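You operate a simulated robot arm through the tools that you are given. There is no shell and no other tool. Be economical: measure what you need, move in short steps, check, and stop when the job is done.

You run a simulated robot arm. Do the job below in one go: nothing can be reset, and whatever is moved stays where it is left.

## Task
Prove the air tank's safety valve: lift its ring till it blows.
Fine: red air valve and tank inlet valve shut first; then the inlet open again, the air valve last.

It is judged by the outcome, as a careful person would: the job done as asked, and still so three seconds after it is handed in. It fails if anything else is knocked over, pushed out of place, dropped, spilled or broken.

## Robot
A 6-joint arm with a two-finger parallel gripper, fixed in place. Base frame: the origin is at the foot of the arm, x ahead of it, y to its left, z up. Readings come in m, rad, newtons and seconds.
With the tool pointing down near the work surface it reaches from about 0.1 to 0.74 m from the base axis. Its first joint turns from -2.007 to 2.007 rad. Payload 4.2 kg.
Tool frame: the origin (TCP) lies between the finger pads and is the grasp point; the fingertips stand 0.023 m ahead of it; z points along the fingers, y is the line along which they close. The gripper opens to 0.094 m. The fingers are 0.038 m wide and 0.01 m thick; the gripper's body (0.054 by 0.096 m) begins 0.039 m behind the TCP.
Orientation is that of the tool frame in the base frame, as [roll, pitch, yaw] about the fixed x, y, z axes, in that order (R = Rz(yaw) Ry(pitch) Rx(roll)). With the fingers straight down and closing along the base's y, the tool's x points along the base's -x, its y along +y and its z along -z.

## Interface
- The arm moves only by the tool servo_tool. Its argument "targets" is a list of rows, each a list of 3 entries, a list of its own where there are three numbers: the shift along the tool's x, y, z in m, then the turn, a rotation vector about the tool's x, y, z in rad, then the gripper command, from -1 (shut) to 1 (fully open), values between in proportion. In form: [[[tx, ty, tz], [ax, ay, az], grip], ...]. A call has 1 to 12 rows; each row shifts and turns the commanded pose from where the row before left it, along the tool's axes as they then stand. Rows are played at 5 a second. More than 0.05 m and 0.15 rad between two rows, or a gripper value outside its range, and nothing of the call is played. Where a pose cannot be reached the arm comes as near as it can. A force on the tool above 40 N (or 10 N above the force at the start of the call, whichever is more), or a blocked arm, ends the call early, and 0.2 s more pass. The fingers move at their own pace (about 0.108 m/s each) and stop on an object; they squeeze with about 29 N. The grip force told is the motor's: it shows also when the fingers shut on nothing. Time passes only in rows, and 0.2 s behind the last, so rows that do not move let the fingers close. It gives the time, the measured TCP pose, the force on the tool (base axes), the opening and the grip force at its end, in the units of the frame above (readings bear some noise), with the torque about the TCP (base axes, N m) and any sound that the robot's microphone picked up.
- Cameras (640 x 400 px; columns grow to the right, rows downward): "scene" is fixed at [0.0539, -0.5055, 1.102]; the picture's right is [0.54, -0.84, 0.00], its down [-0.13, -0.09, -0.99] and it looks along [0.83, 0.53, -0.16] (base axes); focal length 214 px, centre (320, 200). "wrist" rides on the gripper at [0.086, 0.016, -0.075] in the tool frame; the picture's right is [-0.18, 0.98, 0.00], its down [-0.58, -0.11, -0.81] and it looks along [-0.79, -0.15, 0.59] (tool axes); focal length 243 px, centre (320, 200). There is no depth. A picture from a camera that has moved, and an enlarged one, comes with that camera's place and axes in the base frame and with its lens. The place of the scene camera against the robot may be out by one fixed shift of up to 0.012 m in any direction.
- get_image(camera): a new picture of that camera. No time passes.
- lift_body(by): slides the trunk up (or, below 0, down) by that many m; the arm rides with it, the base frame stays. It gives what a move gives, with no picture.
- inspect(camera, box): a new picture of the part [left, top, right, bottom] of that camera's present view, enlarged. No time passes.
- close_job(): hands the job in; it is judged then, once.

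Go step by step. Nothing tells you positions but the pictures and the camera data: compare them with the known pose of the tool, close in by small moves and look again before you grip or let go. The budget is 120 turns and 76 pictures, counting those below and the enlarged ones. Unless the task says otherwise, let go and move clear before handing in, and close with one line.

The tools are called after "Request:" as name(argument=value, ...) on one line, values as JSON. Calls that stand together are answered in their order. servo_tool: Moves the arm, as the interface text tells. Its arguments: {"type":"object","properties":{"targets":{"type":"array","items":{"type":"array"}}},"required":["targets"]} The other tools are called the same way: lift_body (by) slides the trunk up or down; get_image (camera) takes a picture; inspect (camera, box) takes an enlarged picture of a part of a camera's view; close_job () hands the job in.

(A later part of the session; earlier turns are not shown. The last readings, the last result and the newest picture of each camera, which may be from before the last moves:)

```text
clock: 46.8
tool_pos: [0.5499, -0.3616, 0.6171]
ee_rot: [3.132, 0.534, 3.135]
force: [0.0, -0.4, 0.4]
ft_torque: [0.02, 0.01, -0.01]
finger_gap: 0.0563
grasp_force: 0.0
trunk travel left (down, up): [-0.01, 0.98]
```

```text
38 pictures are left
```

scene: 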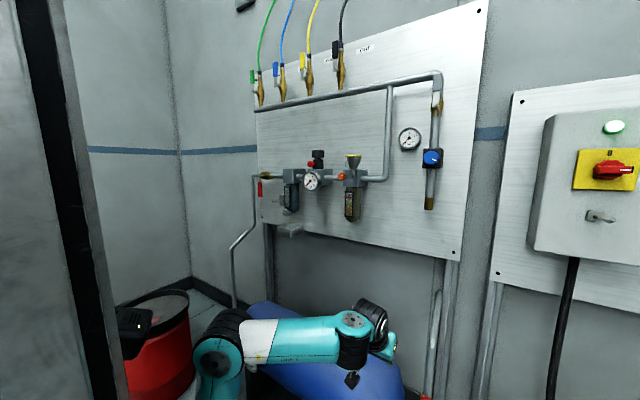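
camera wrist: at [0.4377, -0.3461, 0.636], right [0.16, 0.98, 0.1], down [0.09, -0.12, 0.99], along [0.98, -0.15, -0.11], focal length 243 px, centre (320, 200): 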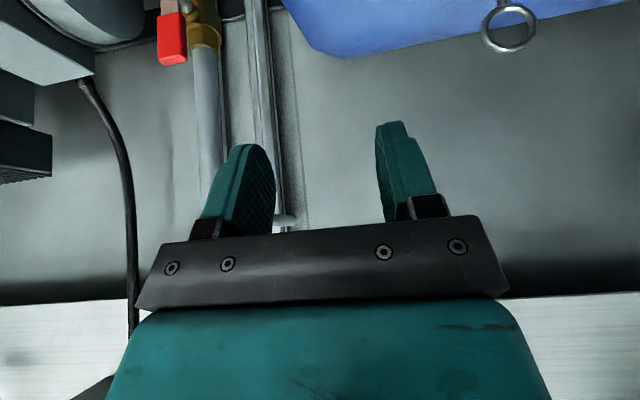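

Lever tip is at about (0.608, -0.485, 0.483), ring at about (0.635, -0.215, 0.50). I'll go over to y=-0.485 and come down in front of the lever while levelling the tool.

Request:
servo_tool(targets=[[[0, -0.041, 0], [0, 0, 0], 0.2], [[0, -0.041, 0], [0, 0, 0], 0.2], [[0, -0.041, 0], [0, 0, 0], 0.2], [[0.0116, 0, 0.0145], [0, -0.0875, 0], 0.2], [[0.0128, 0, 0.0134], [0, -0.0875, 0], 0.2], [[0.014, 0, 0.0123], [0, -0.0875, 0], 0.2], [[0.015, 0, 0.011], [0, -0.0875, 0], 0.2], [[0.0159, 0, 0.0096], [0, -0.0875, 0], 0.2], [[0.0167, 0, 0.0082], [0, -0.0875, 0], 0.2]])

Request:
get_image(camera="wrist")

```text
clock: 48.8
tool_pos: [0.5331, -0.4833, 0.5035]
ee_rot: [3.123, 1.062, 3.122]
force: [-0.3, 0.2, -0.3]
ft_torque: [0.06, 0.0, 0.0]
finger_gap: 0.0564
grasp_force: 0.1
trunk travel left (down, up): [-0.01, 0.98]
```

```text
37 pictures are left
camera wrist: at [0.4258, -0.4668, 0.4643], right [0.09, 0.98, 0.17], down [-0.42, -0.12, 0.9], along [0.9, -0.15, 0.4], focal length 243 px, centre (320, 200)
```

wrist: 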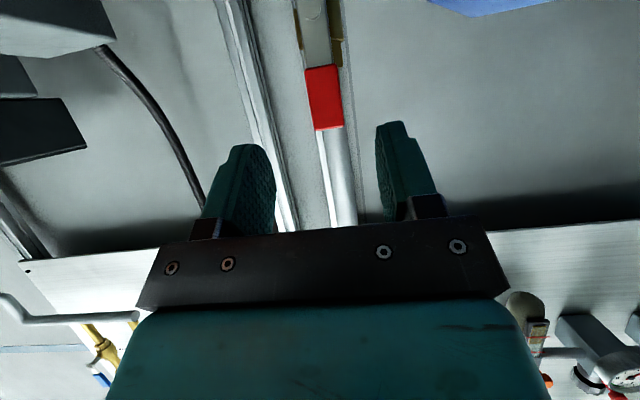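

Lined up with the lever; going forward so the fingers straddle its upper part.

Request:
servo_tool(targets=[[[-0.001, 0, 0.018], [0, 0, 0], 0.2], [[-0.001, 0, 0.018], [0, 0, 0], 0.2], [[-0.001, 0, 0.018], [0, 0, 0], 0.2], [[-0.001, 0, 0.018], [0, 0, 0], 0.2]])

Request:
get_image(camera="wrist")

```text
clock: 49.8
tool_pos: [0.5969, -0.4821, 0.4718]
ee_rot: [3.122, 1.061, 3.121]
force: [-0.6, 0.8, -1.2]
ft_torque: [0.03, 0.0, -0.05]
finger_gap: 0.0565
grasp_force: 0.0
trunk travel left (down, up): [-0.01, 0.98]
```

```text
36 pictures are left
camera wrist: at [0.4905, -0.4666, 0.4325], right [0.09, 0.98, 0.17], down [-0.42, -0.12, 0.9], along [0.9, -0.15, 0.4], focal length 243 px, centre (320, 200)
```

wrist: 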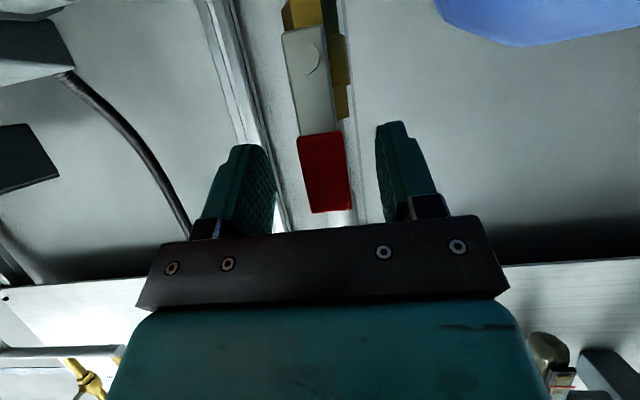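

Lever pivot is (0.597,-0.478,0.42), tip z 0.488. I'll test pushing it toward −y first, gently.

Request:
servo_tool(targets=[[[0, -0.009, 0], [0, 0, 0], 0.2], [[0, -0.009, 0], [0, 0, 0], 0.2], [[0, -0.006, 0], [0, 0, 0], 0.2], [[0, -0.006, 0], [0, 0, 0], 0.2]])

Request:
get_image(camera="wrist")

```text
clock: 50.8
tool_pos: [0.5969, -0.5122, 0.4713]
ee_rot: [3.117, 1.059, 3.121]
force: [1.4, 3.2, -0.3]
ft_torque: [0.05, -0.01, -0.02]
finger_gap: 0.0579
grasp_force: 1.2
trunk travel left (down, up): [-0.01, 0.98]
```

```text
35 pictures are left
camera wrist: at [0.4903, -0.4961, 0.4324], right [0.09, 0.98, 0.17], down [-0.42, -0.12, 0.9], along [0.9, -0.15, 0.4], focal length 243 px, centre (320, 200)
```

wrist: 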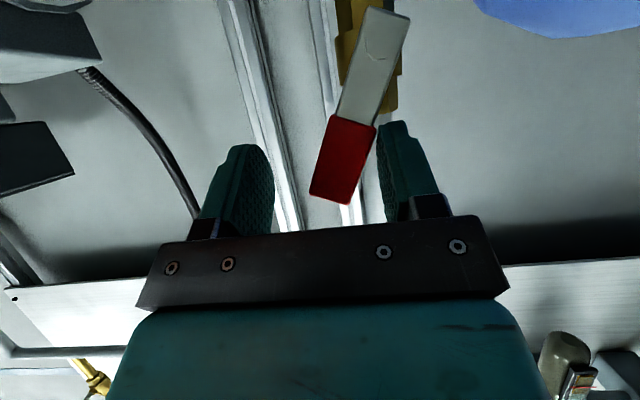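

It turns toward −y. Following the arc with roll.

Request:
servo_tool(targets=[[[0.0035, -0.0014, 0.0019], [0, 0, 0.131], 0.2], [[0.0033, -0.0018, 0.0019], [0, 0, 0.131], 0.2], [[0.003, -0.0023, 0.0019], [0, 0, 0.131], 0.2], [[0.0027, -0.0026, 0.0019], [0, 0, 0.131], 0.2], [[0.0031, -0.0052, 0.003], [0, 0, 0.131], 0.2], [[0.0024, -0.0056, 0.003], [0, 0, 0.131], 0.2], [[0.0016, -0.0059, 0.003], [0, 0, 0.131], 0.2], [[0.0008, -0.006, 0.003], [0, 0, 0.131], 0.2]])

Request:
get_image(camera="wrist")

```text
clock: 52.6
tool_pos: [0.5968, -0.5294, 0.4306]
ee_rot: [2.141, 0.438, 1.839]
force: [1.3, 1.3, 0.6]
ft_torque: [0.05, -0.01, 0.06]
finger_gap: 0.0572
grasp_force: 1.0
trunk travel left (down, up): [-0.01, 0.98]
```

```text
34 pictures are left
camera wrist: at [0.5189, -0.4465, 0.4427], right [0.46, 0.32, 0.83], down [-0.61, -0.56, 0.56], along [0.64, -0.76, -0.07], focal length 243 px, centre (320, 200)
```

wrist: 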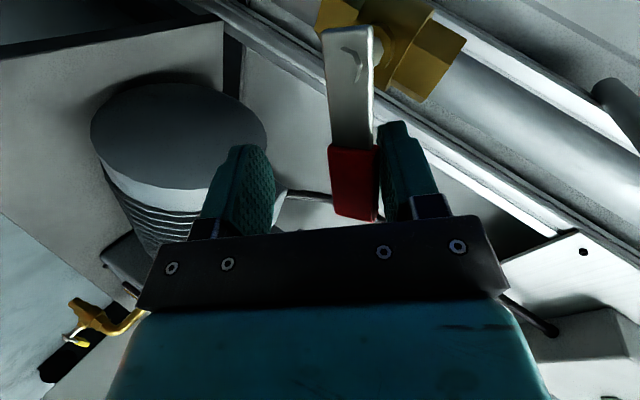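

Request:
servo_tool(targets=[[[0.0034, -0.0049, 0.0033], [0, 0, 0.131], 0.2], [[0.0028, -0.0054, 0.0033], [0, 0, 0.131], 0.2], [[0.002, -0.0057, 0.0033], [0, 0, 0.131], 0.2], [[0.0013, -0.0059, 0.0033], [0, 0, 0.131], 0.2], [[0, -0.005, 0.0028], [0, 0, 0], 0.2], [[0, -0.004, 0.002], [0, 0, 0], 0.2]])

Request:
get_image(camera="wrist")

```text
clock: 54.0
tool_pos: [0.5982, -0.5268, 0.3979]
ee_rot: [2.075, -0.008, 1.569]
force: [2.0, -1.3, 28.4]
ft_torque: [0.07, -0.31, 0.0]
finger_gap: 0.0678
grasp_force: 13.3
trunk travel left (down, up): [-0.01, 0.98]
```

```text
33 pictures are left
camera wrist: at [0.5405, -0.4418, 0.4482], right [0.47, -0.19, 0.86], down [-0.76, -0.58, 0.29], along [0.44, -0.79, -0.42], focal length 243 px, centre (320, 200)
```

wrist: 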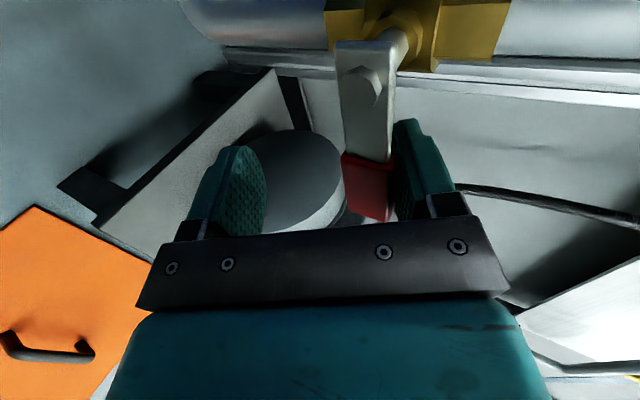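

The inlet valve is at its closed stop. I'll back off, retreat and rise, then look.

Request:
servo_tool(targets=[[[0, 0.012, 0], [0, 0, 0], 0.2], [[0, -0.0146, -0.0263], [0, 0, 0], 0.2], [[0, -0.0146, -0.0263], [0, 0, 0], 0.2], [[0, -0.0146, -0.0263], [0, 0, 0], 0.2], [[0, 0.0328, -0.0182], [0, 0, 0], 0.2], [[0, 0.0328, -0.0182], [0, 0, 0], 0.2], [[0, 0.0328, -0.0182], [0, 0, 0], 0.2], [[0, 0.0328, -0.0182], [0, 0, 0], 0.2]])

Request:
get_image(camera="wrist")

Request:
get_image(camera="scene")

```text
clock: 55.8
tool_pos: [0.5137, -0.5307, 0.5539]
ee_rot: [2.082, -0.013, 1.566]
force: [0.3, -1.1, -0.6]
ft_torque: [0.02, 0.01, 0.0]
finger_gap: 0.0565
grasp_force: 0.0
trunk travel left (down, up): [-0.01, 0.98]
```

```text
32 pictures are left
camera wrist: at [0.4567, -0.4441, 0.6054], right [0.48, -0.2, 0.85], down [-0.76, -0.58, 0.29], along [0.44, -0.79, -0.43], focal length 243 px, centre (320, 200)
```

wrist: 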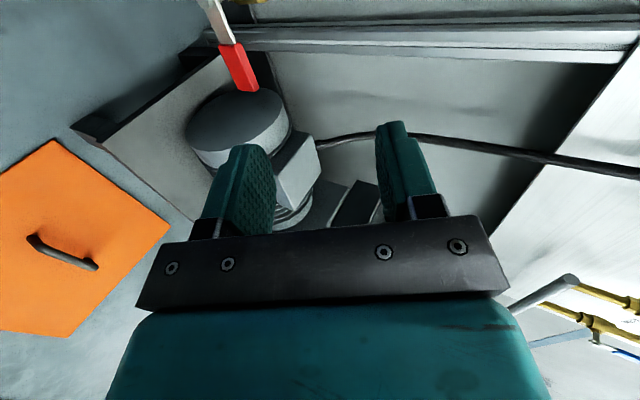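

```text
31 pictures are left
```

scene: 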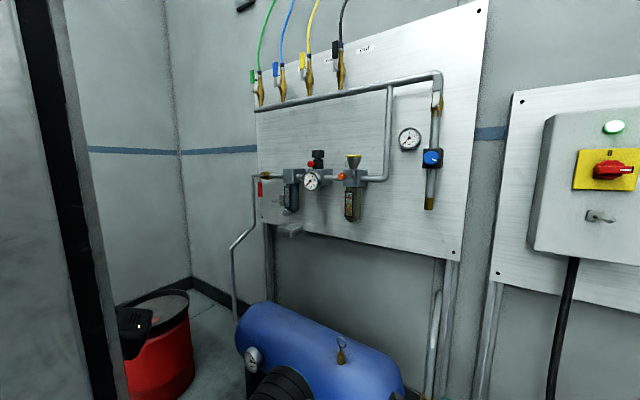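

Both valves are shut. Now moving over the ring with the tool turning down and fingers closing along x.

Request:
servo_tool(targets=[[[0.0315, 0, 0], [0, 0, 0], 0.2], [[0.0315, 0, 0], [0, 0, 0], 0.2], [[0.0315, 0.0143, 0.0103], [0.133, 0, 0], 0.2], [[0.0315, 0.0155, 0.0083], [0.133, 0, 0], 0.2], [[0.0315, 0.0165, 0.0062], [0.133, 0, 0], 0.2], [[0.0315, 0.0171, 0.0039], [0.133, 0, 0], 0.2], [[0.0315, 0.0175, 0.0016], [0.133, 0, 0], 0.2], [[0.0315, 0.0176, -0.0007], [0.133, 0, 0], 0.2], [[0.0315, 0.0173, -0.0031], [0.133, 0, 0], 0.2], [[0.0315, 0.0168, -0.0053], [0.133, 0, 0], 0.2]])

Request:
get_image(camera="wrist")

Request:
inspect(camera="scene", box=[280, 280, 440, 380])

```text
clock: 58.0
tool_pos: [0.6288, -0.2309, 0.6114]
ee_rot: [3.115, 0.005, 1.568]
force: [0.7, 0.9, 0.4]
ft_torque: [-0.03, 0.01, 0.01]
finger_gap: 0.0562
grasp_force: 0.0
out of reach, approached as far as the arm can: row 10
trunk travel left (down, up): [-0.01, 0.98]
```

```text
30 pictures are left
camera wrist: at [0.6437, -0.1434, 0.6862], right [0.98, -0.19, 0.03], down [-0.13, -0.58, 0.81], along [-0.13, -0.79, -0.59], focal length 243 px, centre (320, 200)
```

wrist: 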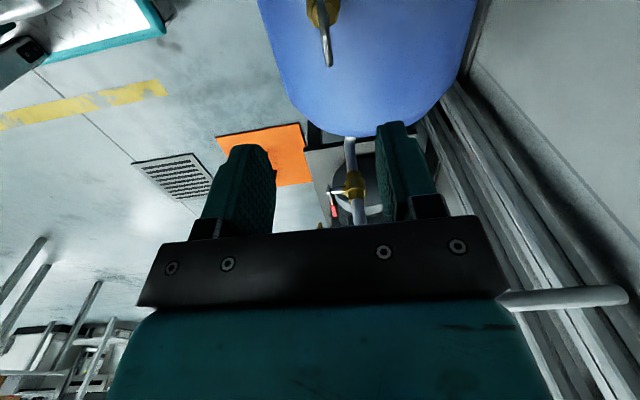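

```text
4.00 times, centred on (360, 330) of scene
camera zoom: at [0.0539, -0.5055, 1.102], right [0.54, -0.84, 0.0], down [-0.13, -0.09, -0.99], along [0.83, 0.53, -0.16], focal length 858 px, centre (160, -320)
```

zoom: 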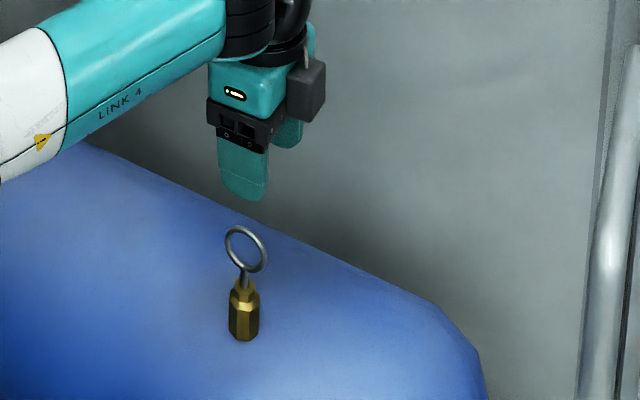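

The ring stands edge-on to x: plane x≈0.640, centred y≈-0.218, top z≈0.523. I'll centre above it and descend partly.

Request:
servo_tool(targets=[[[0.013, 0.011, 0.01], [0, 0, 0], 0.2], [[0, 0, 0.025], [0, 0, 0], 0.2], [[0, 0, 0.02], [0, 0, 0], 0.2]])

Request:
get_image(camera="wrist")

Request:
inspect(camera="scene", box=[300, 310, 380, 360])

```text
clock: 58.8
tool_pos: [0.6344, -0.2209, 0.5576]
ee_rot: [-3.139, -0.013, 1.569]
force: [-0.2, 0.4, -0.1]
ft_torque: [-0.03, 0.01, -0.01]
finger_gap: 0.0565
grasp_force: 0.1
out of reach, approached as far as the arm can: row 1
trunk travel left (down, up): [-0.01, 0.98]
```

```text
28 pictures are left
camera wrist: at [0.6503, -0.1358, 0.6324], right [0.98, -0.19, -0.01], down [-0.11, -0.59, 0.8], along [-0.15, -0.79, -0.6], focal length 243 px, centre (320, 200)
```

wrist: 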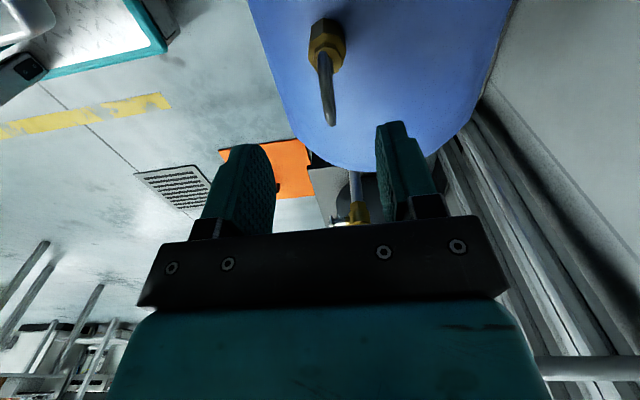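

```text
8.00 times, centred on (340, 335) of scene
camera zoom: at [0.0539, -0.5055, 1.102], right [0.54, -0.84, 0.0], down [-0.13, -0.09, -0.99], along [0.83, 0.53, -0.16], focal length 1716 px, centre (160, -880)
```

zoom: 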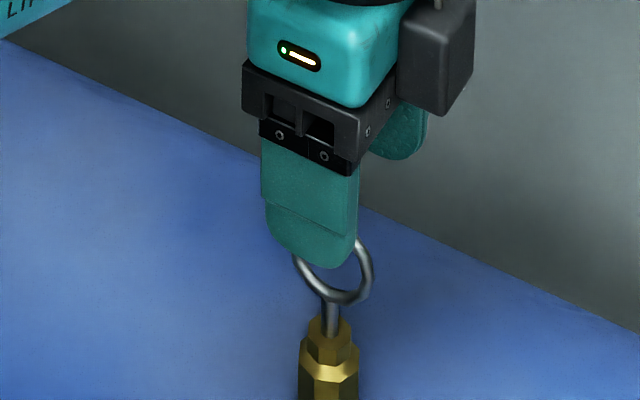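

Ring is centred between fingers. Descending the rest of the way and closing.

Request:
servo_tool(targets=[[[0, 0.006, 0.018], [0, 0, 0], 0.2], [[0, 0, 0.018], [0, 0, 0], 0.2], [[0, 0, 0.018], [0, 0, 0], 0.2]])

Request:
inspect(camera="scene", box=[300, 310, 380, 360])

Request:
get_image(camera="wrist")

```text
clock: 59.6
tool_pos: [0.6404, -0.2198, 0.5021]
ee_rot: [-3.138, -0.01, 1.569]
force: [-0.4, -0.2, 0.2]
ft_torque: [0.0, 0.01, -0.01]
finger_gap: 0.0563
grasp_force: 0.0
trunk travel left (down, up): [-0.01, 0.98]
```

```text
8.00 times, centred on (340, 335) of scene
camera zoom: at [0.0539, -0.5055, 1.102], right [0.54, -0.84, 0.0], down [-0.13, -0.09, -0.99], along [0.83, 0.53, -0.16], focal length 1716 px, centre (160, -880)
```

zoom: 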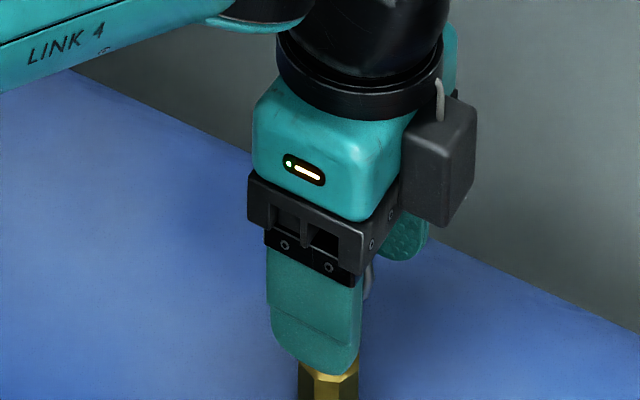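

```text
25 pictures are left
camera wrist: at [0.6563, -0.1354, 0.578], right [0.98, -0.19, -0.01], down [-0.11, -0.59, 0.8], along [-0.15, -0.79, -0.6], focal length 243 px, centre (320, 200)
```

wrist: 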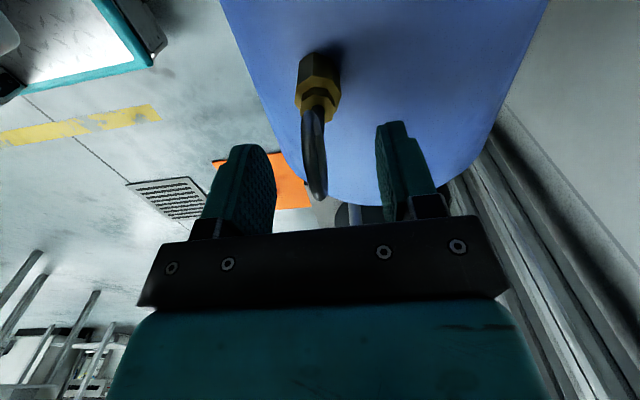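

Request:
servo_tool(targets=[[[0, 0, 0], [0, 0, 0], -1], [[0, 0, 0], [0, 0, 0], -1], [[0, 0, 0], [0, 0, 0], -1]])

Request:
get_image(camera="wrist")

```text
clock: 60.4
tool_pos: [0.6388, -0.2197, 0.5031]
ee_rot: [-3.138, -0.012, 1.57]
force: [4.2, -1.6, -0.5]
ft_torque: [-0.02, -0.17, 0.17]
finger_gap: 0.0047
grasp_force: 44.8
trunk travel left (down, up): [-0.01, 0.98]
```

```text
24 pictures are left
camera wrist: at [0.6564, -0.1354, 0.5783], right [0.98, -0.19, -0.01], down [-0.11, -0.59, 0.8], along [-0.15, -0.79, -0.6], focal length 243 px, centre (320, 200)
```

wrist: 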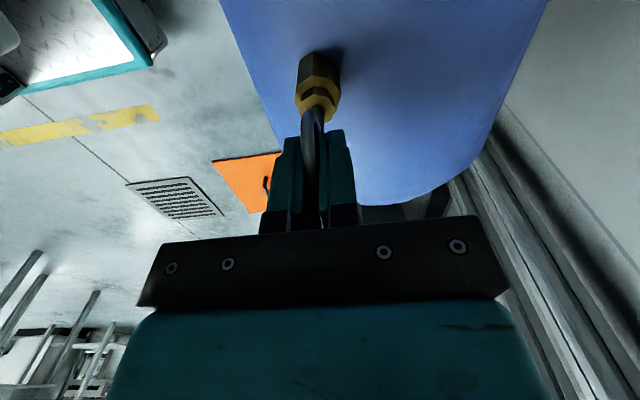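

The ring is gripped (gap 4.7 mm). Lifting in small steps, listening for the blow.

Request:
servo_tool(targets=[[[0, 0, -0.002], [0, 0, 0], -1], [[0, 0, -0.002], [0, 0, 0], -1], [[0, 0, -0.002], [0, 0, 0], -1]])

```text
clock: 61.2
tool_pos: [0.6393, -0.2197, 0.5091]
ee_rot: [-3.137, -0.012, 1.569]
force: [3.5, 0.2, -3.1]
ft_torque: [0.04, -0.19, 0.17]
finger_gap: 0.0047
grasp_force: 44.8
trunk travel left (down, up): [-0.01, 0.98]
```

Request:
servo_tool(targets=[[[0, 0, -0.002], [0, 0, 0], -1], [[0, 0, -0.002], [0, 0, 0], -1], [[0, 0, -0.002], [0, 0, 0], -1]])

Request:
get_image(camera="wrist")

```text
clock: 62.0
tool_pos: [0.6395, -0.2209, 0.5157]
ee_rot: [-3.138, -0.013, 1.569]
force: [7.1, 2.0, -7.1]
ft_torque: [0.01, -0.18, 0.15]
finger_gap: 0.0043
grasp_force: 45.3
trunk travel left (down, up): [-0.01, 0.98]
```

```text
23 pictures are left
camera wrist: at [0.6565, -0.1354, 0.5903], right [0.98, -0.19, -0.01], down [-0.11, -0.59, 0.8], along [-0.15, -0.79, -0.6], focal length 243 px, centre (320, 200)
```

wrist: 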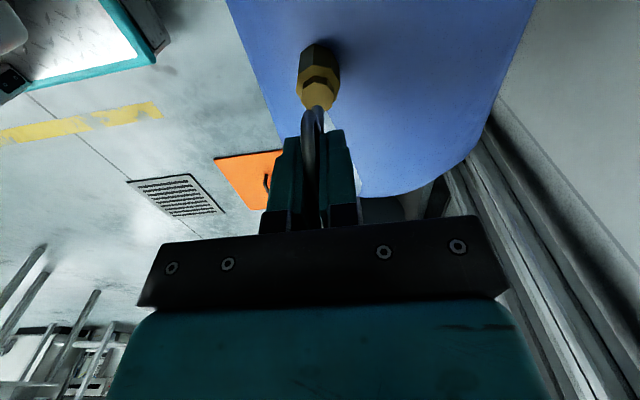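

A pale streak has appeared near the fingers; I'll check whether it's the blow-off plume.

Request:
inspect(camera="scene", box=[280, 290, 400, 365])

Request:
inspect(camera="scene", box=[230, 340, 290, 380])

```text
5.33 times, centred on (340, 328) of scene
camera zoom: at [0.0539, -0.5055, 1.102], right [0.54, -0.84, 0.0], down [-0.13, -0.09, -0.99], along [0.83, 0.53, -0.16], focal length 1144 px, centre (213, -480)
```

zoom: 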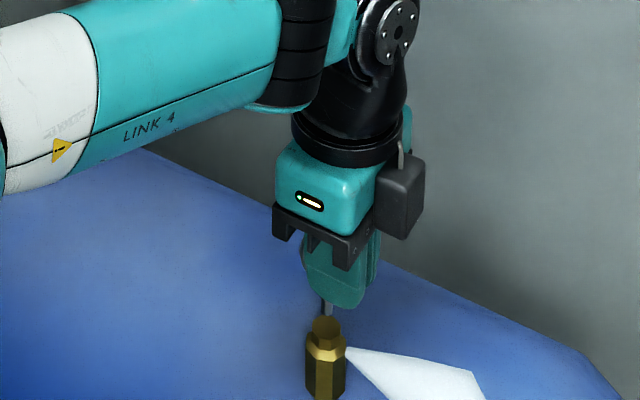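

```text
10.00 times, centred on (260, 360) of scene
camera zoom: at [0.0539, -0.5055, 1.102], right [0.54, -0.84, 0.0], down [-0.13, -0.09, -0.99], along [0.83, 0.53, -0.16], focal length 2145 px, centre (920, -1400)
```

zoom: 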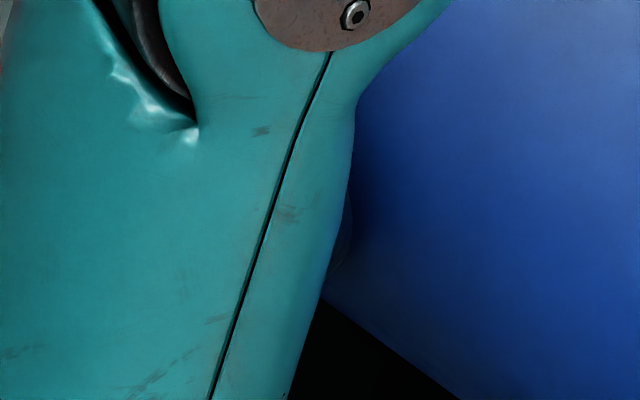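

It's blowing: a plume leaves the valve side. I'll hold briefly, ease it back down and let go.

Request:
servo_tool(targets=[[[0, 0, -0.001], [0, 0, 0], -1], [[0, 0, 0], [0, 0, 0], -1], [[0, 0, 0], [0, 0, 0], -1], [[0, 0, 0], [0, 0, 0], -1]])

Request:
servo_tool(targets=[[[0, 0, 0.004], [0, 0, 0], -1], [[0, 0, 0.004], [0, 0, 0], -1], [[0, 0, 0.005], [0, 0, 0], -1], [[0, 0, 0], [0, 0, 0], 0.2], [[0, 0, 0], [0, 0, 0], 0.2], [[0, 0, 0], [0, 0, 0], 0.2]])

Request:
inspect(camera="scene", box=[280, 290, 400, 365])

```text
clock: 63.0
tool_pos: [0.6404, -0.2201, 0.5164]
ee_rot: [-3.135, -0.011, 1.57]
force: [4.0, 3.8, -7.0]
ft_torque: [0.03, -0.22, 0.15]
finger_gap: 0.0046
grasp_force: 45.0
trunk travel left (down, up): [-0.01, 0.98]
```

```text
clock: 64.4
tool_pos: [0.6388, -0.2206, 0.5037]
ee_rot: [-3.137, -0.012, 1.566]
force: [1.0, 0.1, 0.4]
ft_torque: [0.02, 0.01, -0.02]
finger_gap: 0.0565
grasp_force: 0.0
trunk travel left (down, up): [-0.01, 0.98]
```

```text
5.33 times, centred on (340, 328) of scene
camera zoom: at [0.0539, -0.5055, 1.102], right [0.54, -0.84, 0.0], down [-0.13, -0.09, -0.99], along [0.83, 0.53, -0.16], focal length 1144 px, centre (213, -480)
```

zoom: 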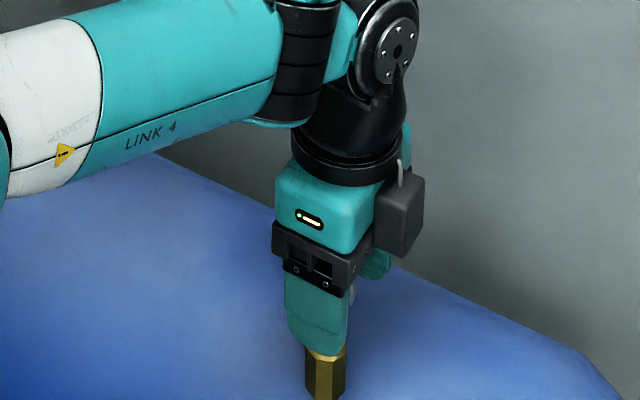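

The safety valve reseated. Now lift away and go back to the inlet valve to reopen it.

Request:
servo_tool(targets=[[[0, 0, -0.027], [0, 0, 0], 0.2], [[0, 0, -0.027], [0, 0, 0], 0.2], [[0, 0, -0.027], [0, 0, 0], 0.2], [[0, 0, -0.027], [0, 0, 0], 0.2]])

Request:
servo_tool(targets=[[[-0.0315, -0.0157, 0.007], [-0.133, 0, 0], 0.2], [[-0.0315, -0.0165, 0.005], [-0.133, 0, 0], 0.2], [[-0.0315, -0.017, 0.0029], [-0.133, 0, 0], 0.2], [[-0.0315, -0.0173, 0.0007], [-0.133, 0, 0], 0.2], [[-0.0315, -0.0172, -0.0014], [-0.133, 0, 0], 0.2], [[-0.0315, -0.0169, -0.0036], [-0.133, 0, 0], 0.2], [[-0.0315, -0.0163, -0.0057], [-0.133, 0, 0], 0.2], [[-0.0315, -0.0154, -0.0076], [-0.133, 0, 0], 0.2], [[-0.0315, 0, 0], [0, 0, 0], 0.2], [[-0.0275, 0, 0], [0, 0, 0], 0.2]])

Request:
inspect(camera="scene", box=[220, 280, 400, 392])

Request:
get_image(camera="wrist")

```text
clock: 65.4
tool_pos: [0.6404, -0.2209, 0.612]
ee_rot: [-3.137, -0.012, 1.571]
force: [-1.0, -1.0, -0.5]
ft_torque: [0.01, -0.01, 0.03]
finger_gap: 0.0564
grasp_force: 0.0
trunk travel left (down, up): [-0.01, 0.98]
```

```text
clock: 67.6
tool_pos: [0.6228, -0.4602, 0.6981]
ee_rot: [2.353, 0.042, 1.508]
force: [0.8, 0.4, 0.0]
ft_torque: [0.02, 0.04, -0.01]
finger_gap: 0.0562
grasp_force: 0.0
out of reach, approached as far as the arm can: row 1, 2, 3, 4, 5, 6, 7, 8, 9, 10
trunk travel left (down, up): [-0.01, 0.98]
```

```text
3.56 times, centred on (310, 336) of scene
camera zoom: at [0.0539, -0.5055, 1.102], right [0.54, -0.84, 0.0], down [-0.13, -0.09, -0.99], along [0.83, 0.53, -0.16], focal length 763 px, centre (356, -284)
```

zoom: 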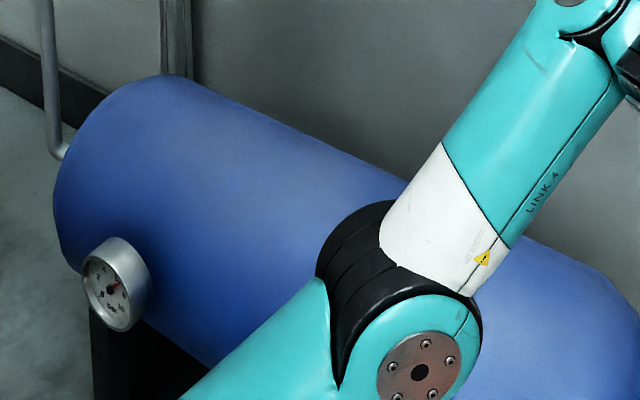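

```text
18 pictures are left
camera wrist: at [0.5867, -0.3691, 0.758], right [0.68, -0.2, 0.7], down [-0.68, -0.52, 0.51], along [0.26, -0.83, -0.49], focal length 243 px, centre (320, 200)
```

wrist: 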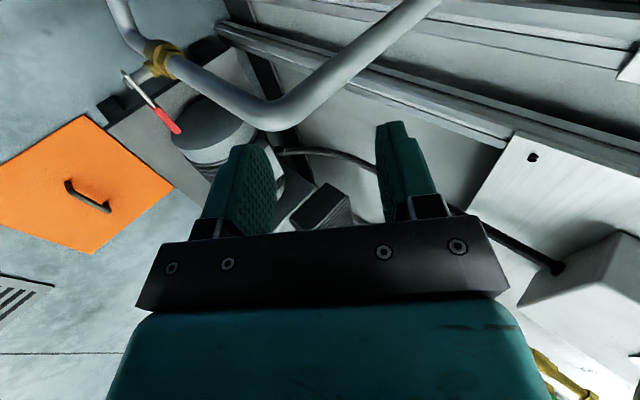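

The arm deviated (fold limit) but touched nothing; it's above the pipe. I'll move out in −x/−y and restore the approach pose in front of the inlet lever.

Request:
servo_tool(targets=[[[-0.0267, -0.0195, -0.0197], [0, 0, 0], 0.2], [[-0.0267, -0.0195, -0.0197], [0, 0, 0], 0.2], [[-0.0267, -0.0195, -0.0197], [0, 0, 0], 0.2]])

Request:
servo_tool(targets=[[[0.002, -0.03, 0.016], [-0.068, 0.019, -0.0015], 0.2], [[0.002, -0.03, 0.016], [-0.068, 0.019, -0.0015], 0.2], [[0.002, -0.03, 0.016], [-0.068, 0.019, -0.0015], 0.2], [[0.002, -0.03, 0.016], [-0.068, 0.019, -0.0015], 0.2]])

```text
clock: 68.4
tool_pos: [0.61, -0.4757, 0.696]
ee_rot: [2.358, 0.062, 1.496]
force: [-0.5, 0.3, 0.7]
ft_torque: [0.02, -0.01, 0.0]
finger_gap: 0.0565
grasp_force: 0.1
out of reach, approached as far as the arm can: row 1, 2, 3
trunk travel left (down, up): [-0.01, 0.98]
```

```text
clock: 69.4
tool_pos: [0.616, -0.4731, 0.6877]
ee_rot: [2.368, 0.055, 1.508]
force: [1.0, 0.8, -0.4]
ft_torque: [-0.03, 0.0, 0.0]
finger_gap: 0.0561
grasp_force: 0.1
out of reach, approached as far as the arm can: row 1, 2, 3, 4
trunk travel left (down, up): [-0.01, 0.98]
```

Stuck at a limit; I'll look at the arm's configuration.

Request:
get_image(camera="scene")

```text
17 pictures are left
```

scene: 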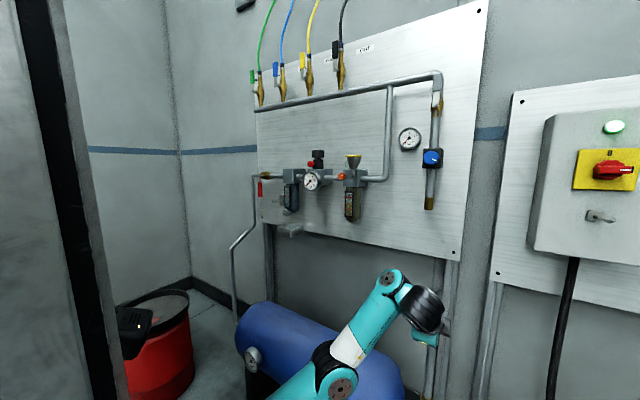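

The arm is stretched straight; I'll raise the trunk and try a move that bends the elbow again.

Request:
lift_body(by=0.1)

Request:
servo_tool(targets=[[[0, 0, -0.03], [0, 0, 0], 0.2], [[0, 0, -0.03], [0, 0, 0], 0.2]])

Request:
servo_tool(targets=[[[-0.03, 0, 0], [0, 0, 0], 0.2], [[-0.03, 0, 0], [0, 0, 0], 0.2]])

```text
clock: 70.7
tool_pos: [0.6163, -0.4746, 0.7884]
ee_rot: [2.37, 0.054, 1.509]
force: [0.1, -0.1, -0.5]
ft_torque: [-0.02, 0.01, -0.04]
finger_gap: 0.0565
grasp_force: 0.1
trunk travel left (down, up): [-0.11, 0.88]
```

```text
clock: 71.3
tool_pos: [0.5837, -0.4571, 0.8261]
ee_rot: [2.378, 0.061, 1.5]
force: [0.2, 0.0, -0.3]
ft_torque: [-0.02, -0.03, 0.0]
finger_gap: 0.0564
grasp_force: 0.0
out of reach, approached as far as the arm can: row 1, 2
trunk travel left (down, up): [-0.11, 0.88]
```

```text
clock: 71.9
tool_pos: [0.5899, -0.4587, 0.8212]
ee_rot: [2.375, 0.058, 1.503]
force: [1.4, 1.0, -1.0]
ft_torque: [0.0, 0.01, -0.01]
finger_gap: 0.0565
grasp_force: 0.1
out of reach, approached as far as the arm can: row 1, 2
trunk travel left (down, up): [-0.11, 0.88]
```

Likely the wrist roll is at its limit. I'll unroll the tool by −90° here in free space, then approach as before.

Request:
servo_tool(targets=[[[0, 0, 0], [0, 0, -0.1428], 0.2], [[0, 0, 0], [0, 0, -0.1428], 0.2], [[0, 0, 0], [0, 0, -0.1428], 0.2], [[0, 0, 0], [0, 0, -0.1428], 0.2], [[0, 0, 0], [0, 0, -0.1428], 0.2], [[0, 0, 0], [0, 0, -0.1428], 0.2], [[0, 0, 0], [0, 0, -0.1428], 0.2], [[0, 0, 0], [0, 0, -0.1428], 0.2], [[0, 0, 0], [0, 0, -0.1428], 0.2], [[0, 0, 0], [0, 0, -0.1428], 0.2], [[0, 0, 0], [0, 0, -0.1428], 0.2]])

Request:
servo_tool(targets=[[[0, -0.02, 0], [0, 0, 0], 0.2], [[0, -0.02, 0], [0, 0, 0], 0.2]])

```text
clock: 72.6
tool_pos: [0.5902, -0.4593, 0.8209]
ee_rot: [2.4, 0.237, 1.687]
force: [6.3, -3.1, -8.8]
ft_torque: [-0.88, -0.37, -0.46]
finger_gap: 0.0565
grasp_force: 0.1
trunk travel left (down, up): [-0.11, 0.88]
stopped in row 3: the force on the tool passed its limit at 88 N (the readings are from after the stop); the commanded pose is now the measured one
```

```text
clock: 73.1
tool_pos: [0.5852, -0.4685, 0.8176]
ee_rot: [2.403, 0.234, 1.668]
force: [17.4, 1.4, -10.8]
ft_torque: [-1.22, 0.01, -1.86]
finger_gap: 0.0564
grasp_force: 0.1
out of reach, approached as far as the arm can: row 1, 2
trunk travel left (down, up): [-0.11, 0.88]
stopped in row 2: the force on the tool passed its limit at 46 N (the readings are from after the stop); the commanded pose is now the measured one
```

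A contact occurred; I'll look at what touches.

Request:
inspect(camera="scene", box=[340, 200, 468, 280])

```text
5.00 times, centred on (404, 240) of scene
camera zoom: at [0.0539, -0.5055, 1.102], right [0.54, -0.84, 0.0], down [-0.13, -0.09, -0.99], along [0.83, 0.53, -0.16], focal length 1072 px, centre (-100, 0)
```

zoom: 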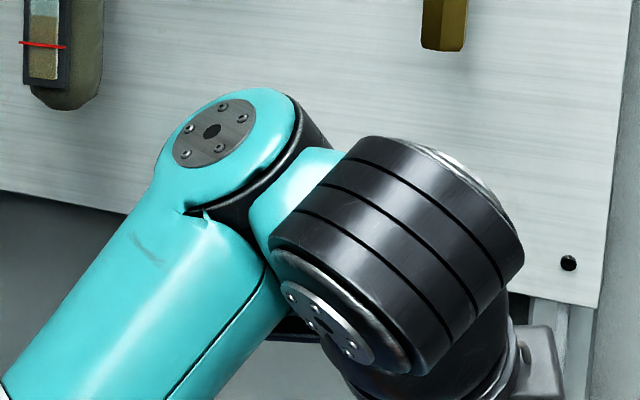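

The camera is touching the forearm (self-contact). I'll undo the roll, then return to the tool-down pose above the tank where the elbow is up.

Request:
servo_tool(targets=[[[0.005, 0, 0], [0, 0, 0.14], 0.2], [[0.01, 0, 0], [0, 0, 0.14], 0.2]])

Request:
servo_tool(targets=[[[0.03, 0.001, 0.0134], [0.1, 0, 0], 0.2], [[0.03, 0.001, 0.0134], [0.1, 0, 0], 0.2], [[0.03, 0.001, 0.0134], [0.1, 0, 0], 0.2], [[0.03, 0.001, 0.0134], [0.1, 0, 0], 0.2], [[0.03, 0.001, 0.0134], [0.1, 0, 0], 0.2], [[0.03, 0.001, 0.0134], [0.1, 0, 0], 0.2], [[0.03, 0.001, 0.0134], [0.1, 0, 0], 0.2], [[0.03, 0.001, 0.0134], [0.1, 0, 0], 0.2]])

```text
clock: 73.7
tool_pos: [0.5897, -0.4595, 0.8215]
ee_rot: [2.379, 0.039, 1.468]
force: [-0.7, 0.6, -0.8]
ft_torque: [0.02, -0.03, -0.01]
finger_gap: 0.0564
grasp_force: 0.0
out of reach, approached as far as the arm can: row 1, 2
trunk travel left (down, up): [-0.11, 0.88]
```

```text
clock: 75.5
tool_pos: [0.6658, -0.2391, 0.7253]
ee_rot: [-3.106, 0.042, 1.466]
force: [0.6, -0.8, 0.5]
ft_torque: [-0.03, -0.04, 0.0]
finger_gap: 0.0565
grasp_force: 0.0
out of reach, approached as far as the arm can: row 7
trunk travel left (down, up): [-0.11, 0.88]
```

Back in a clean tool-down pose. Unrolling here, to the standard orientation.

Request:
servo_tool(targets=[[[0, 0, 0], [0, 0, -0.1396], 0.2], [[0, 0, 0], [0, 0, -0.1396], 0.2], [[0, 0, 0], [0, 0, -0.1396], 0.2], [[0, 0, 0], [0, 0, -0.1396], 0.2], [[0, 0, 0], [0, 0, -0.1396], 0.2], [[0, 0, 0], [0, 0, -0.1396], 0.2], [[0, 0, 0], [0, 0, -0.1396], 0.2], [[0, 0, 0], [0, 0, -0.1396], 0.2], [[0, 0, 0], [0, 0, -0.1396], 0.2], [[0, 0, 0], [0, 0, -0.1396], 0.2], [[0, 0, 0], [0, 0, -0.1396], 0.2], [[0, 0, 0], [0, 0, -0.1396], 0.2]])

Request:
get_image(camera="scene")

```text
clock: 78.1
tool_pos: [0.6644, -0.2391, 0.7237]
ee_rot: [-3.103, -0.04, -3.139]
force: [-0.4, -0.3, 0.8]
ft_torque: [0.04, 0.0, -0.01]
finger_gap: 0.0563
grasp_force: 0.0
trunk travel left (down, up): [-0.11, 0.88]
```

```text
15 pictures are left
```

scene: 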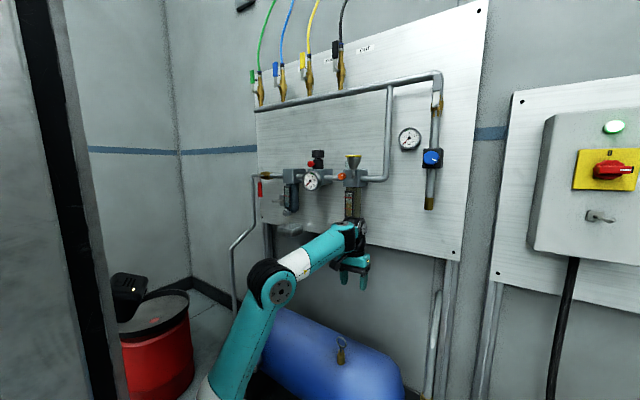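

Request:
lift_body(by=-0.1)

Request:
servo_tool(targets=[[[0.019, -0.0205, 0.0006], [0, -0.0965, 0], 0.2], [[0.019, -0.0205, -0.001], [0, -0.0965, 0], 0.2], [[0.0188, -0.0205, -0.003], [0, -0.0965, 0], 0.2], [[0.0184, -0.0205, -0.0045], [0, -0.0965, 0], 0.2], [[0.018, -0.0205, -0.006], [0, -0.0965, 0], 0.2], [[0.0173, -0.0205, -0.0078], [0, -0.0965, 0], 0.2]])

```text
clock: 79.4
tool_pos: [0.665, -0.2395, 0.6229]
ee_rot: [-3.105, -0.038, 3.141]
force: [0.2, 0.4, -0.3]
ft_torque: [-0.04, 0.01, 0.0]
finger_gap: 0.0566
grasp_force: 0.0
trunk travel left (down, up): [-0.01, 0.98]
```

```text
clock: 80.8
tool_pos: [0.5633, -0.3722, 0.6606]
ee_rot: [-3.096, 0.543, -3.116]
force: [-0.3, -0.7, -0.5]
ft_torque: [-0.04, 0.02, -0.01]
finger_gap: 0.0565
grasp_force: 0.1
out of reach, approached as far as the arm can: row 3, 4
trunk travel left (down, up): [-0.01, 0.98]
```

Request:
servo_tool(targets=[[[0.0108, -0.04, 0.0063], [0, 0, 0], 0.2], [[0.0108, -0.04, 0.0063], [0, 0, 0], 0.2], [[0.0108, -0.04, 0.0063], [0, 0, 0], 0.2], [[0.0108, -0.04, 0.0063], [0, 0, 0], 0.2], [[0.0116, 0, 0.0145], [0, -0.0875, 0], 0.2], [[0.0128, 0, 0.0134], [0, -0.0875, 0], 0.2], [[0.014, 0, 0.0123], [0, -0.0875, 0], 0.2], [[0.015, 0, 0.011], [0, -0.0875, 0], 0.2], [[0.0159, 0, 0.0096], [0, -0.0875, 0], 0.2], [[0.0167, 0, 0.0082], [0, -0.0875, 0], 0.2]])

Request:
get_image(camera="wrist")

```text
clock: 83.0
tool_pos: [0.5218, -0.5186, 0.5008]
ee_rot: [-3.063, 1.066, -3.07]
force: [0.5, -0.5, 0.2]
ft_torque: [0.04, -0.02, 0.01]
finger_gap: 0.0564
grasp_force: 0.1
out of reach, approached as far as the arm can: row 3, 4
trunk travel left (down, up): [-0.01, 0.98]
```

```text
14 pictures are left
camera wrist: at [0.4153, -0.5044, 0.4605], right [0.09, 0.99, 0.12], down [-0.43, -0.07, 0.9], along [0.9, -0.13, 0.41], focal length 243 px, centre (320, 200)
```

wrist: 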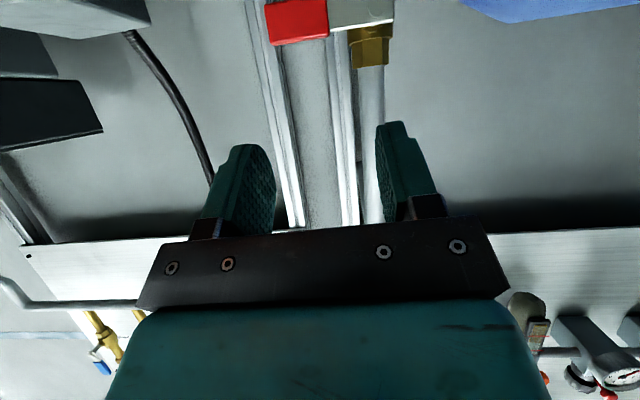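

Good, same approach pose as before. Rolling +90° here so the fingers close vertically around the horizontal lever.

Request:
servo_tool(targets=[[[0, 0, 0], [0, 0, 0.1428], 0.2], [[0, 0, 0], [0, 0, 0.1428], 0.2], [[0, 0, 0], [0, 0, 0.1428], 0.2], [[0, 0, 0], [0, 0, 0.1428], 0.2], [[0, 0, 0], [0, 0, 0.1428], 0.2], [[0, 0, 0], [0, 0, 0.1428], 0.2], [[0, 0, 0], [0, 0, 0.1428], 0.2], [[0, 0, 0], [0, 0, 0.1428], 0.2], [[0, 0, 0], [0, 0, 0.1428], 0.2], [[0, 0, 0], [0, 0, 0.1428], 0.2], [[0, 0, 0], [0, 0, 0.1428], 0.2]])

```text
clock: 85.4
tool_pos: [0.5213, -0.5187, 0.5028]
ee_rot: [2.077, 0.037, 1.571]
force: [0.6, -0.1, 0.5]
ft_torque: [0.0, -0.01, -0.01]
finger_gap: 0.0564
grasp_force: 0.1
trunk travel left (down, up): [-0.01, 0.98]
```

Request:
servo_tool(targets=[[[-0.003, -0.0213, 0.0118], [0, 0, 0], 0.4], [[-0.003, -0.0213, 0.0118], [0, 0, 0], 0.4], [[-0.003, -0.0243, 0.0132], [0, 0, 0], 0.4], [[0, 0.0092, 0.0166], [0, 0, 0], 0.4], [[0, 0.0092, 0.0166], [0, 0, 0], 0.4], [[0, 0.0092, 0.0166], [0, 0, 0], 0.4], [[0, 0.0092, 0.0166], [0, 0, 0], 0.4]])

Request:
get_image(camera="wrist")

```text
clock: 87.0
tool_pos: [0.5981, -0.5305, 0.4256]
ee_rot: [2.074, 0.038, 1.57]
force: [-0.2, 0.0, -0.1]
ft_torque: [0.03, -0.07, 0.01]
finger_gap: 0.0657
grasp_force: 0.1
trunk travel left (down, up): [-0.01, 0.98]
```

```text
13 pictures are left
camera wrist: at [0.5412, -0.4432, 0.4723], right [0.48, -0.15, 0.87], down [-0.76, -0.57, 0.32], along [0.45, -0.81, -0.39], focal length 243 px, centre (320, 200)
```

wrist: 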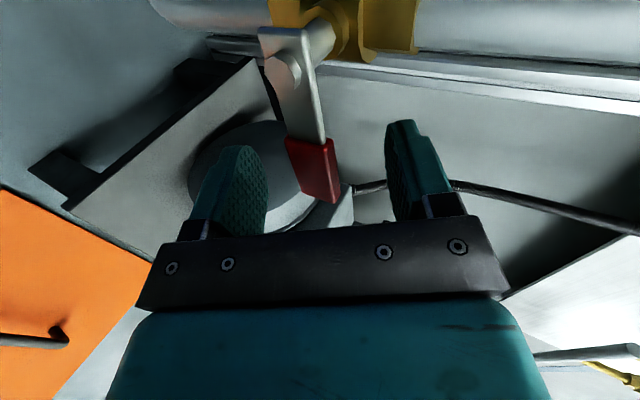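

Straddled. Now pushing the lever back up along the arc with the lower finger.

Request:
servo_tool(targets=[[[0.0025, 0.01, -0.0056], [0, 0, 0], 0.2], [[0.0038, 0.005, -0.0028], [0, 0, -0.131], 0.2], [[0.0031, 0.0055, -0.0028], [0, 0, -0.131], 0.2], [[0.0024, 0.0058, -0.0028], [0, 0, -0.131], 0.2], [[0.0016, 0.0061, -0.0028], [0, 0, -0.131], 0.2], [[0.004, 0.0053, -0.0015], [0, 0, -0.131], 0.2], [[0.0033, 0.0058, -0.0015], [0, 0, -0.131], 0.2], [[0.0025, 0.0062, -0.0015], [0, 0, -0.131], 0.2], [[0.0017, 0.0064, -0.0015], [0, 0, -0.131], 0.2]])

Request:
get_image(camera="wrist")

```text
clock: 89.0
tool_pos: [0.5975, -0.4857, 0.4716]
ee_rot: [2.449, 0.892, 2.304]
force: [-1.0, -1.9, -0.4]
ft_torque: [0.03, 0.0, -0.01]
finger_gap: 0.0569
grasp_force: 0.5
trunk travel left (down, up): [-0.01, 0.98]
```

```text
12 pictures are left
camera wrist: at [0.4998, -0.4312, 0.445], right [0.31, 0.78, 0.54], down [-0.49, -0.35, 0.8], along [0.82, -0.51, 0.27], focal length 243 px, centre (320, 200)
```

wrist: 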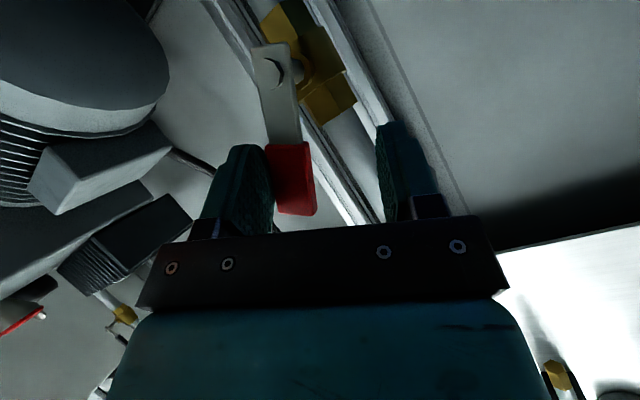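

Request:
servo_tool(targets=[[[0.0037, 0.0057, 0.0002], [0, 0, -0.131], 0.2], [[0.003, 0.0061, 0.0002], [0, 0, -0.131], 0.2], [[0.0021, 0.0065, 0.0002], [0, 0, -0.131], 0.2], [[0.0013, 0.0067, 0.0002], [0, 0, -0.131], 0.2], [[0, 0.004, 0], [0, 0, 0], 0.2], [[0, 0.004, 0], [0, 0, 0], 0.2]])

Request:
get_image(camera="wrist")

```text
clock: 90.4
tool_pos: [0.5962, -0.4538, 0.4662]
ee_rot: [-3.052, 1.063, -3.07]
force: [9.9, -36.4, -6.6]
ft_torque: [0.9, -0.04, 0.11]
finger_gap: 0.0727
grasp_force: 18.3
trunk travel left (down, up): [-0.01, 0.98]
```

```text
11 pictures are left
camera wrist: at [0.4897, -0.4395, 0.4259], right [0.09, 0.99, 0.12], down [-0.42, -0.07, 0.9], along [0.9, -0.14, 0.41], focal length 243 px, centre (320, 200)
```

wrist: 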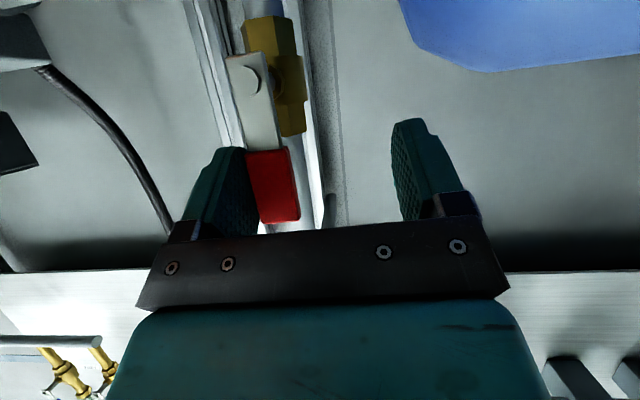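

The inlet is fully open again (hard against its stop). Backing off and retreating.

Request:
servo_tool(targets=[[[0, -0.018, 0], [0, 0, 0], 0.3], [[0.0105, 0, -0.019], [0, 0, 0], 0.3], [[0.0105, 0, -0.019], [0, 0, 0], 0.3], [[0.0105, 0, -0.019], [0, 0, 0], 0.3], [[-0.0173, 0.015, -0.0067], [0, 0.0875, 0], 0.2], [[-0.0167, 0.015, -0.0082], [0, 0.0875, 0], 0.2], [[-0.0159, 0.015, -0.0096], [0, 0.0875, 0], 0.2], [[-0.015, 0.015, -0.011], [0, 0.0875, 0], 0.2], [[-0.014, 0.015, -0.0123], [0, 0.0875, 0], 0.2], [[-0.0128, 0.015, -0.0134], [0, 0.0875, 0], 0.2]])

Request:
inspect(camera="scene", box=[300, 300, 460, 400])

```text
clock: 92.6
tool_pos: [0.5463, -0.3745, 0.5756]
ee_rot: [-3.095, 0.539, -3.116]
force: [-0.9, 0.6, -0.6]
ft_torque: [-0.01, -0.02, -0.04]
finger_gap: 0.0561
grasp_force: 0.0
trunk travel left (down, up): [-0.01, 0.98]
```

```text
4.00 times, centred on (380, 350) of scene
camera zoom: at [0.0539, -0.5055, 1.102], right [0.54, -0.84, 0.0], down [-0.13, -0.09, -0.99], along [0.83, 0.53, -0.16], focal length 858 px, centre (80, -400)
```

zoom: 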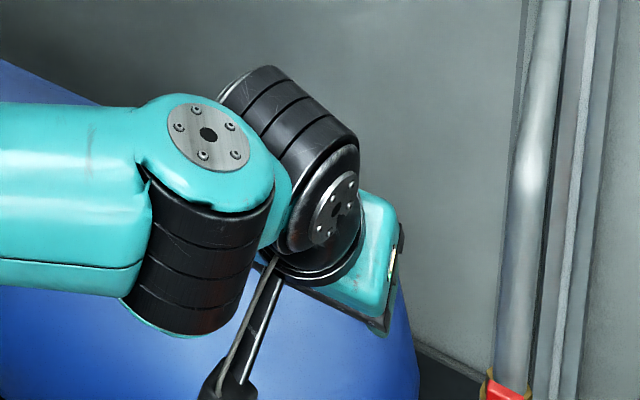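

Inlet lever is upright as at the start. Raising and crossing back over the tank toward the air valve.

Request:
servo_tool(targets=[[[-0.0155, 0, -0.0257], [0, 0, 0], 0.2], [[-0.0155, 0, -0.0257], [0, 0, 0], 0.2], [[-0.0149, 0.04, 0.0053], [0, 0, 0], 0.2], [[-0.0149, 0.04, 0.0053], [0, 0, 0], 0.2], [[-0.0149, 0.04, 0.0053], [0, 0, 0], 0.2], [[-0.0149, 0.04, 0.0053], [0, 0, 0], 0.2], [[-0.0149, 0.04, 0.0053], [0, 0, 0], 0.2], [[-0.0149, 0.04, 0.0053], [0, 0, 0], 0.2], [[-0.0149, 0.04, 0.0053], [0, 0, 0], 0.2], [[-0.0149, 0.04, 0.0053], [0, 0, 0], 0.2], [[-0.0149, 0.04, 0.0053], [0, 0, 0], 0.2]])

Request:
servo_tool(targets=[[[0.0176, 0.04, -0.0011], [0, 0, 0], 0.2], [[0.0176, 0.04, -0.0011], [0, 0, 0], 0.2], [[0.0176, 0.04, -0.0011], [0, 0, 0], 0.2], [[0.0176, 0.04, -0.0011], [0, 0, 0], 0.2], [[0.0176, 0.04, -0.0011], [0, 0, 0], 0.2], [[0.0176, 0.04, -0.0011], [0, 0, 0], 0.2], [[0.0176, 0.04, -0.0011], [0, 0, 0], 0.2], [[0.0176, 0.04, -0.0011], [0, 0, 0], 0.2]])

```text
clock: 95.0
tool_pos: [0.6864, -0.0104, 0.6481]
ee_rot: [-3.094, 0.541, -3.118]
force: [0.0, 0.2, -0.3]
ft_torque: [0.0, -0.02, -0.04]
finger_gap: 0.0565
grasp_force: 0.1
trunk travel left (down, up): [-0.01, 0.98]
```

```text
clock: 96.8
tool_pos: [0.5588, 0.3056, 0.5701]
ee_rot: [-3.097, 0.542, -3.118]
force: [1.1, 0.5, 0.3]
ft_torque: [-0.02, 0.01, -0.03]
finger_gap: 0.0565
grasp_force: 0.1
trunk travel left (down, up): [-0.01, 0.98]
```

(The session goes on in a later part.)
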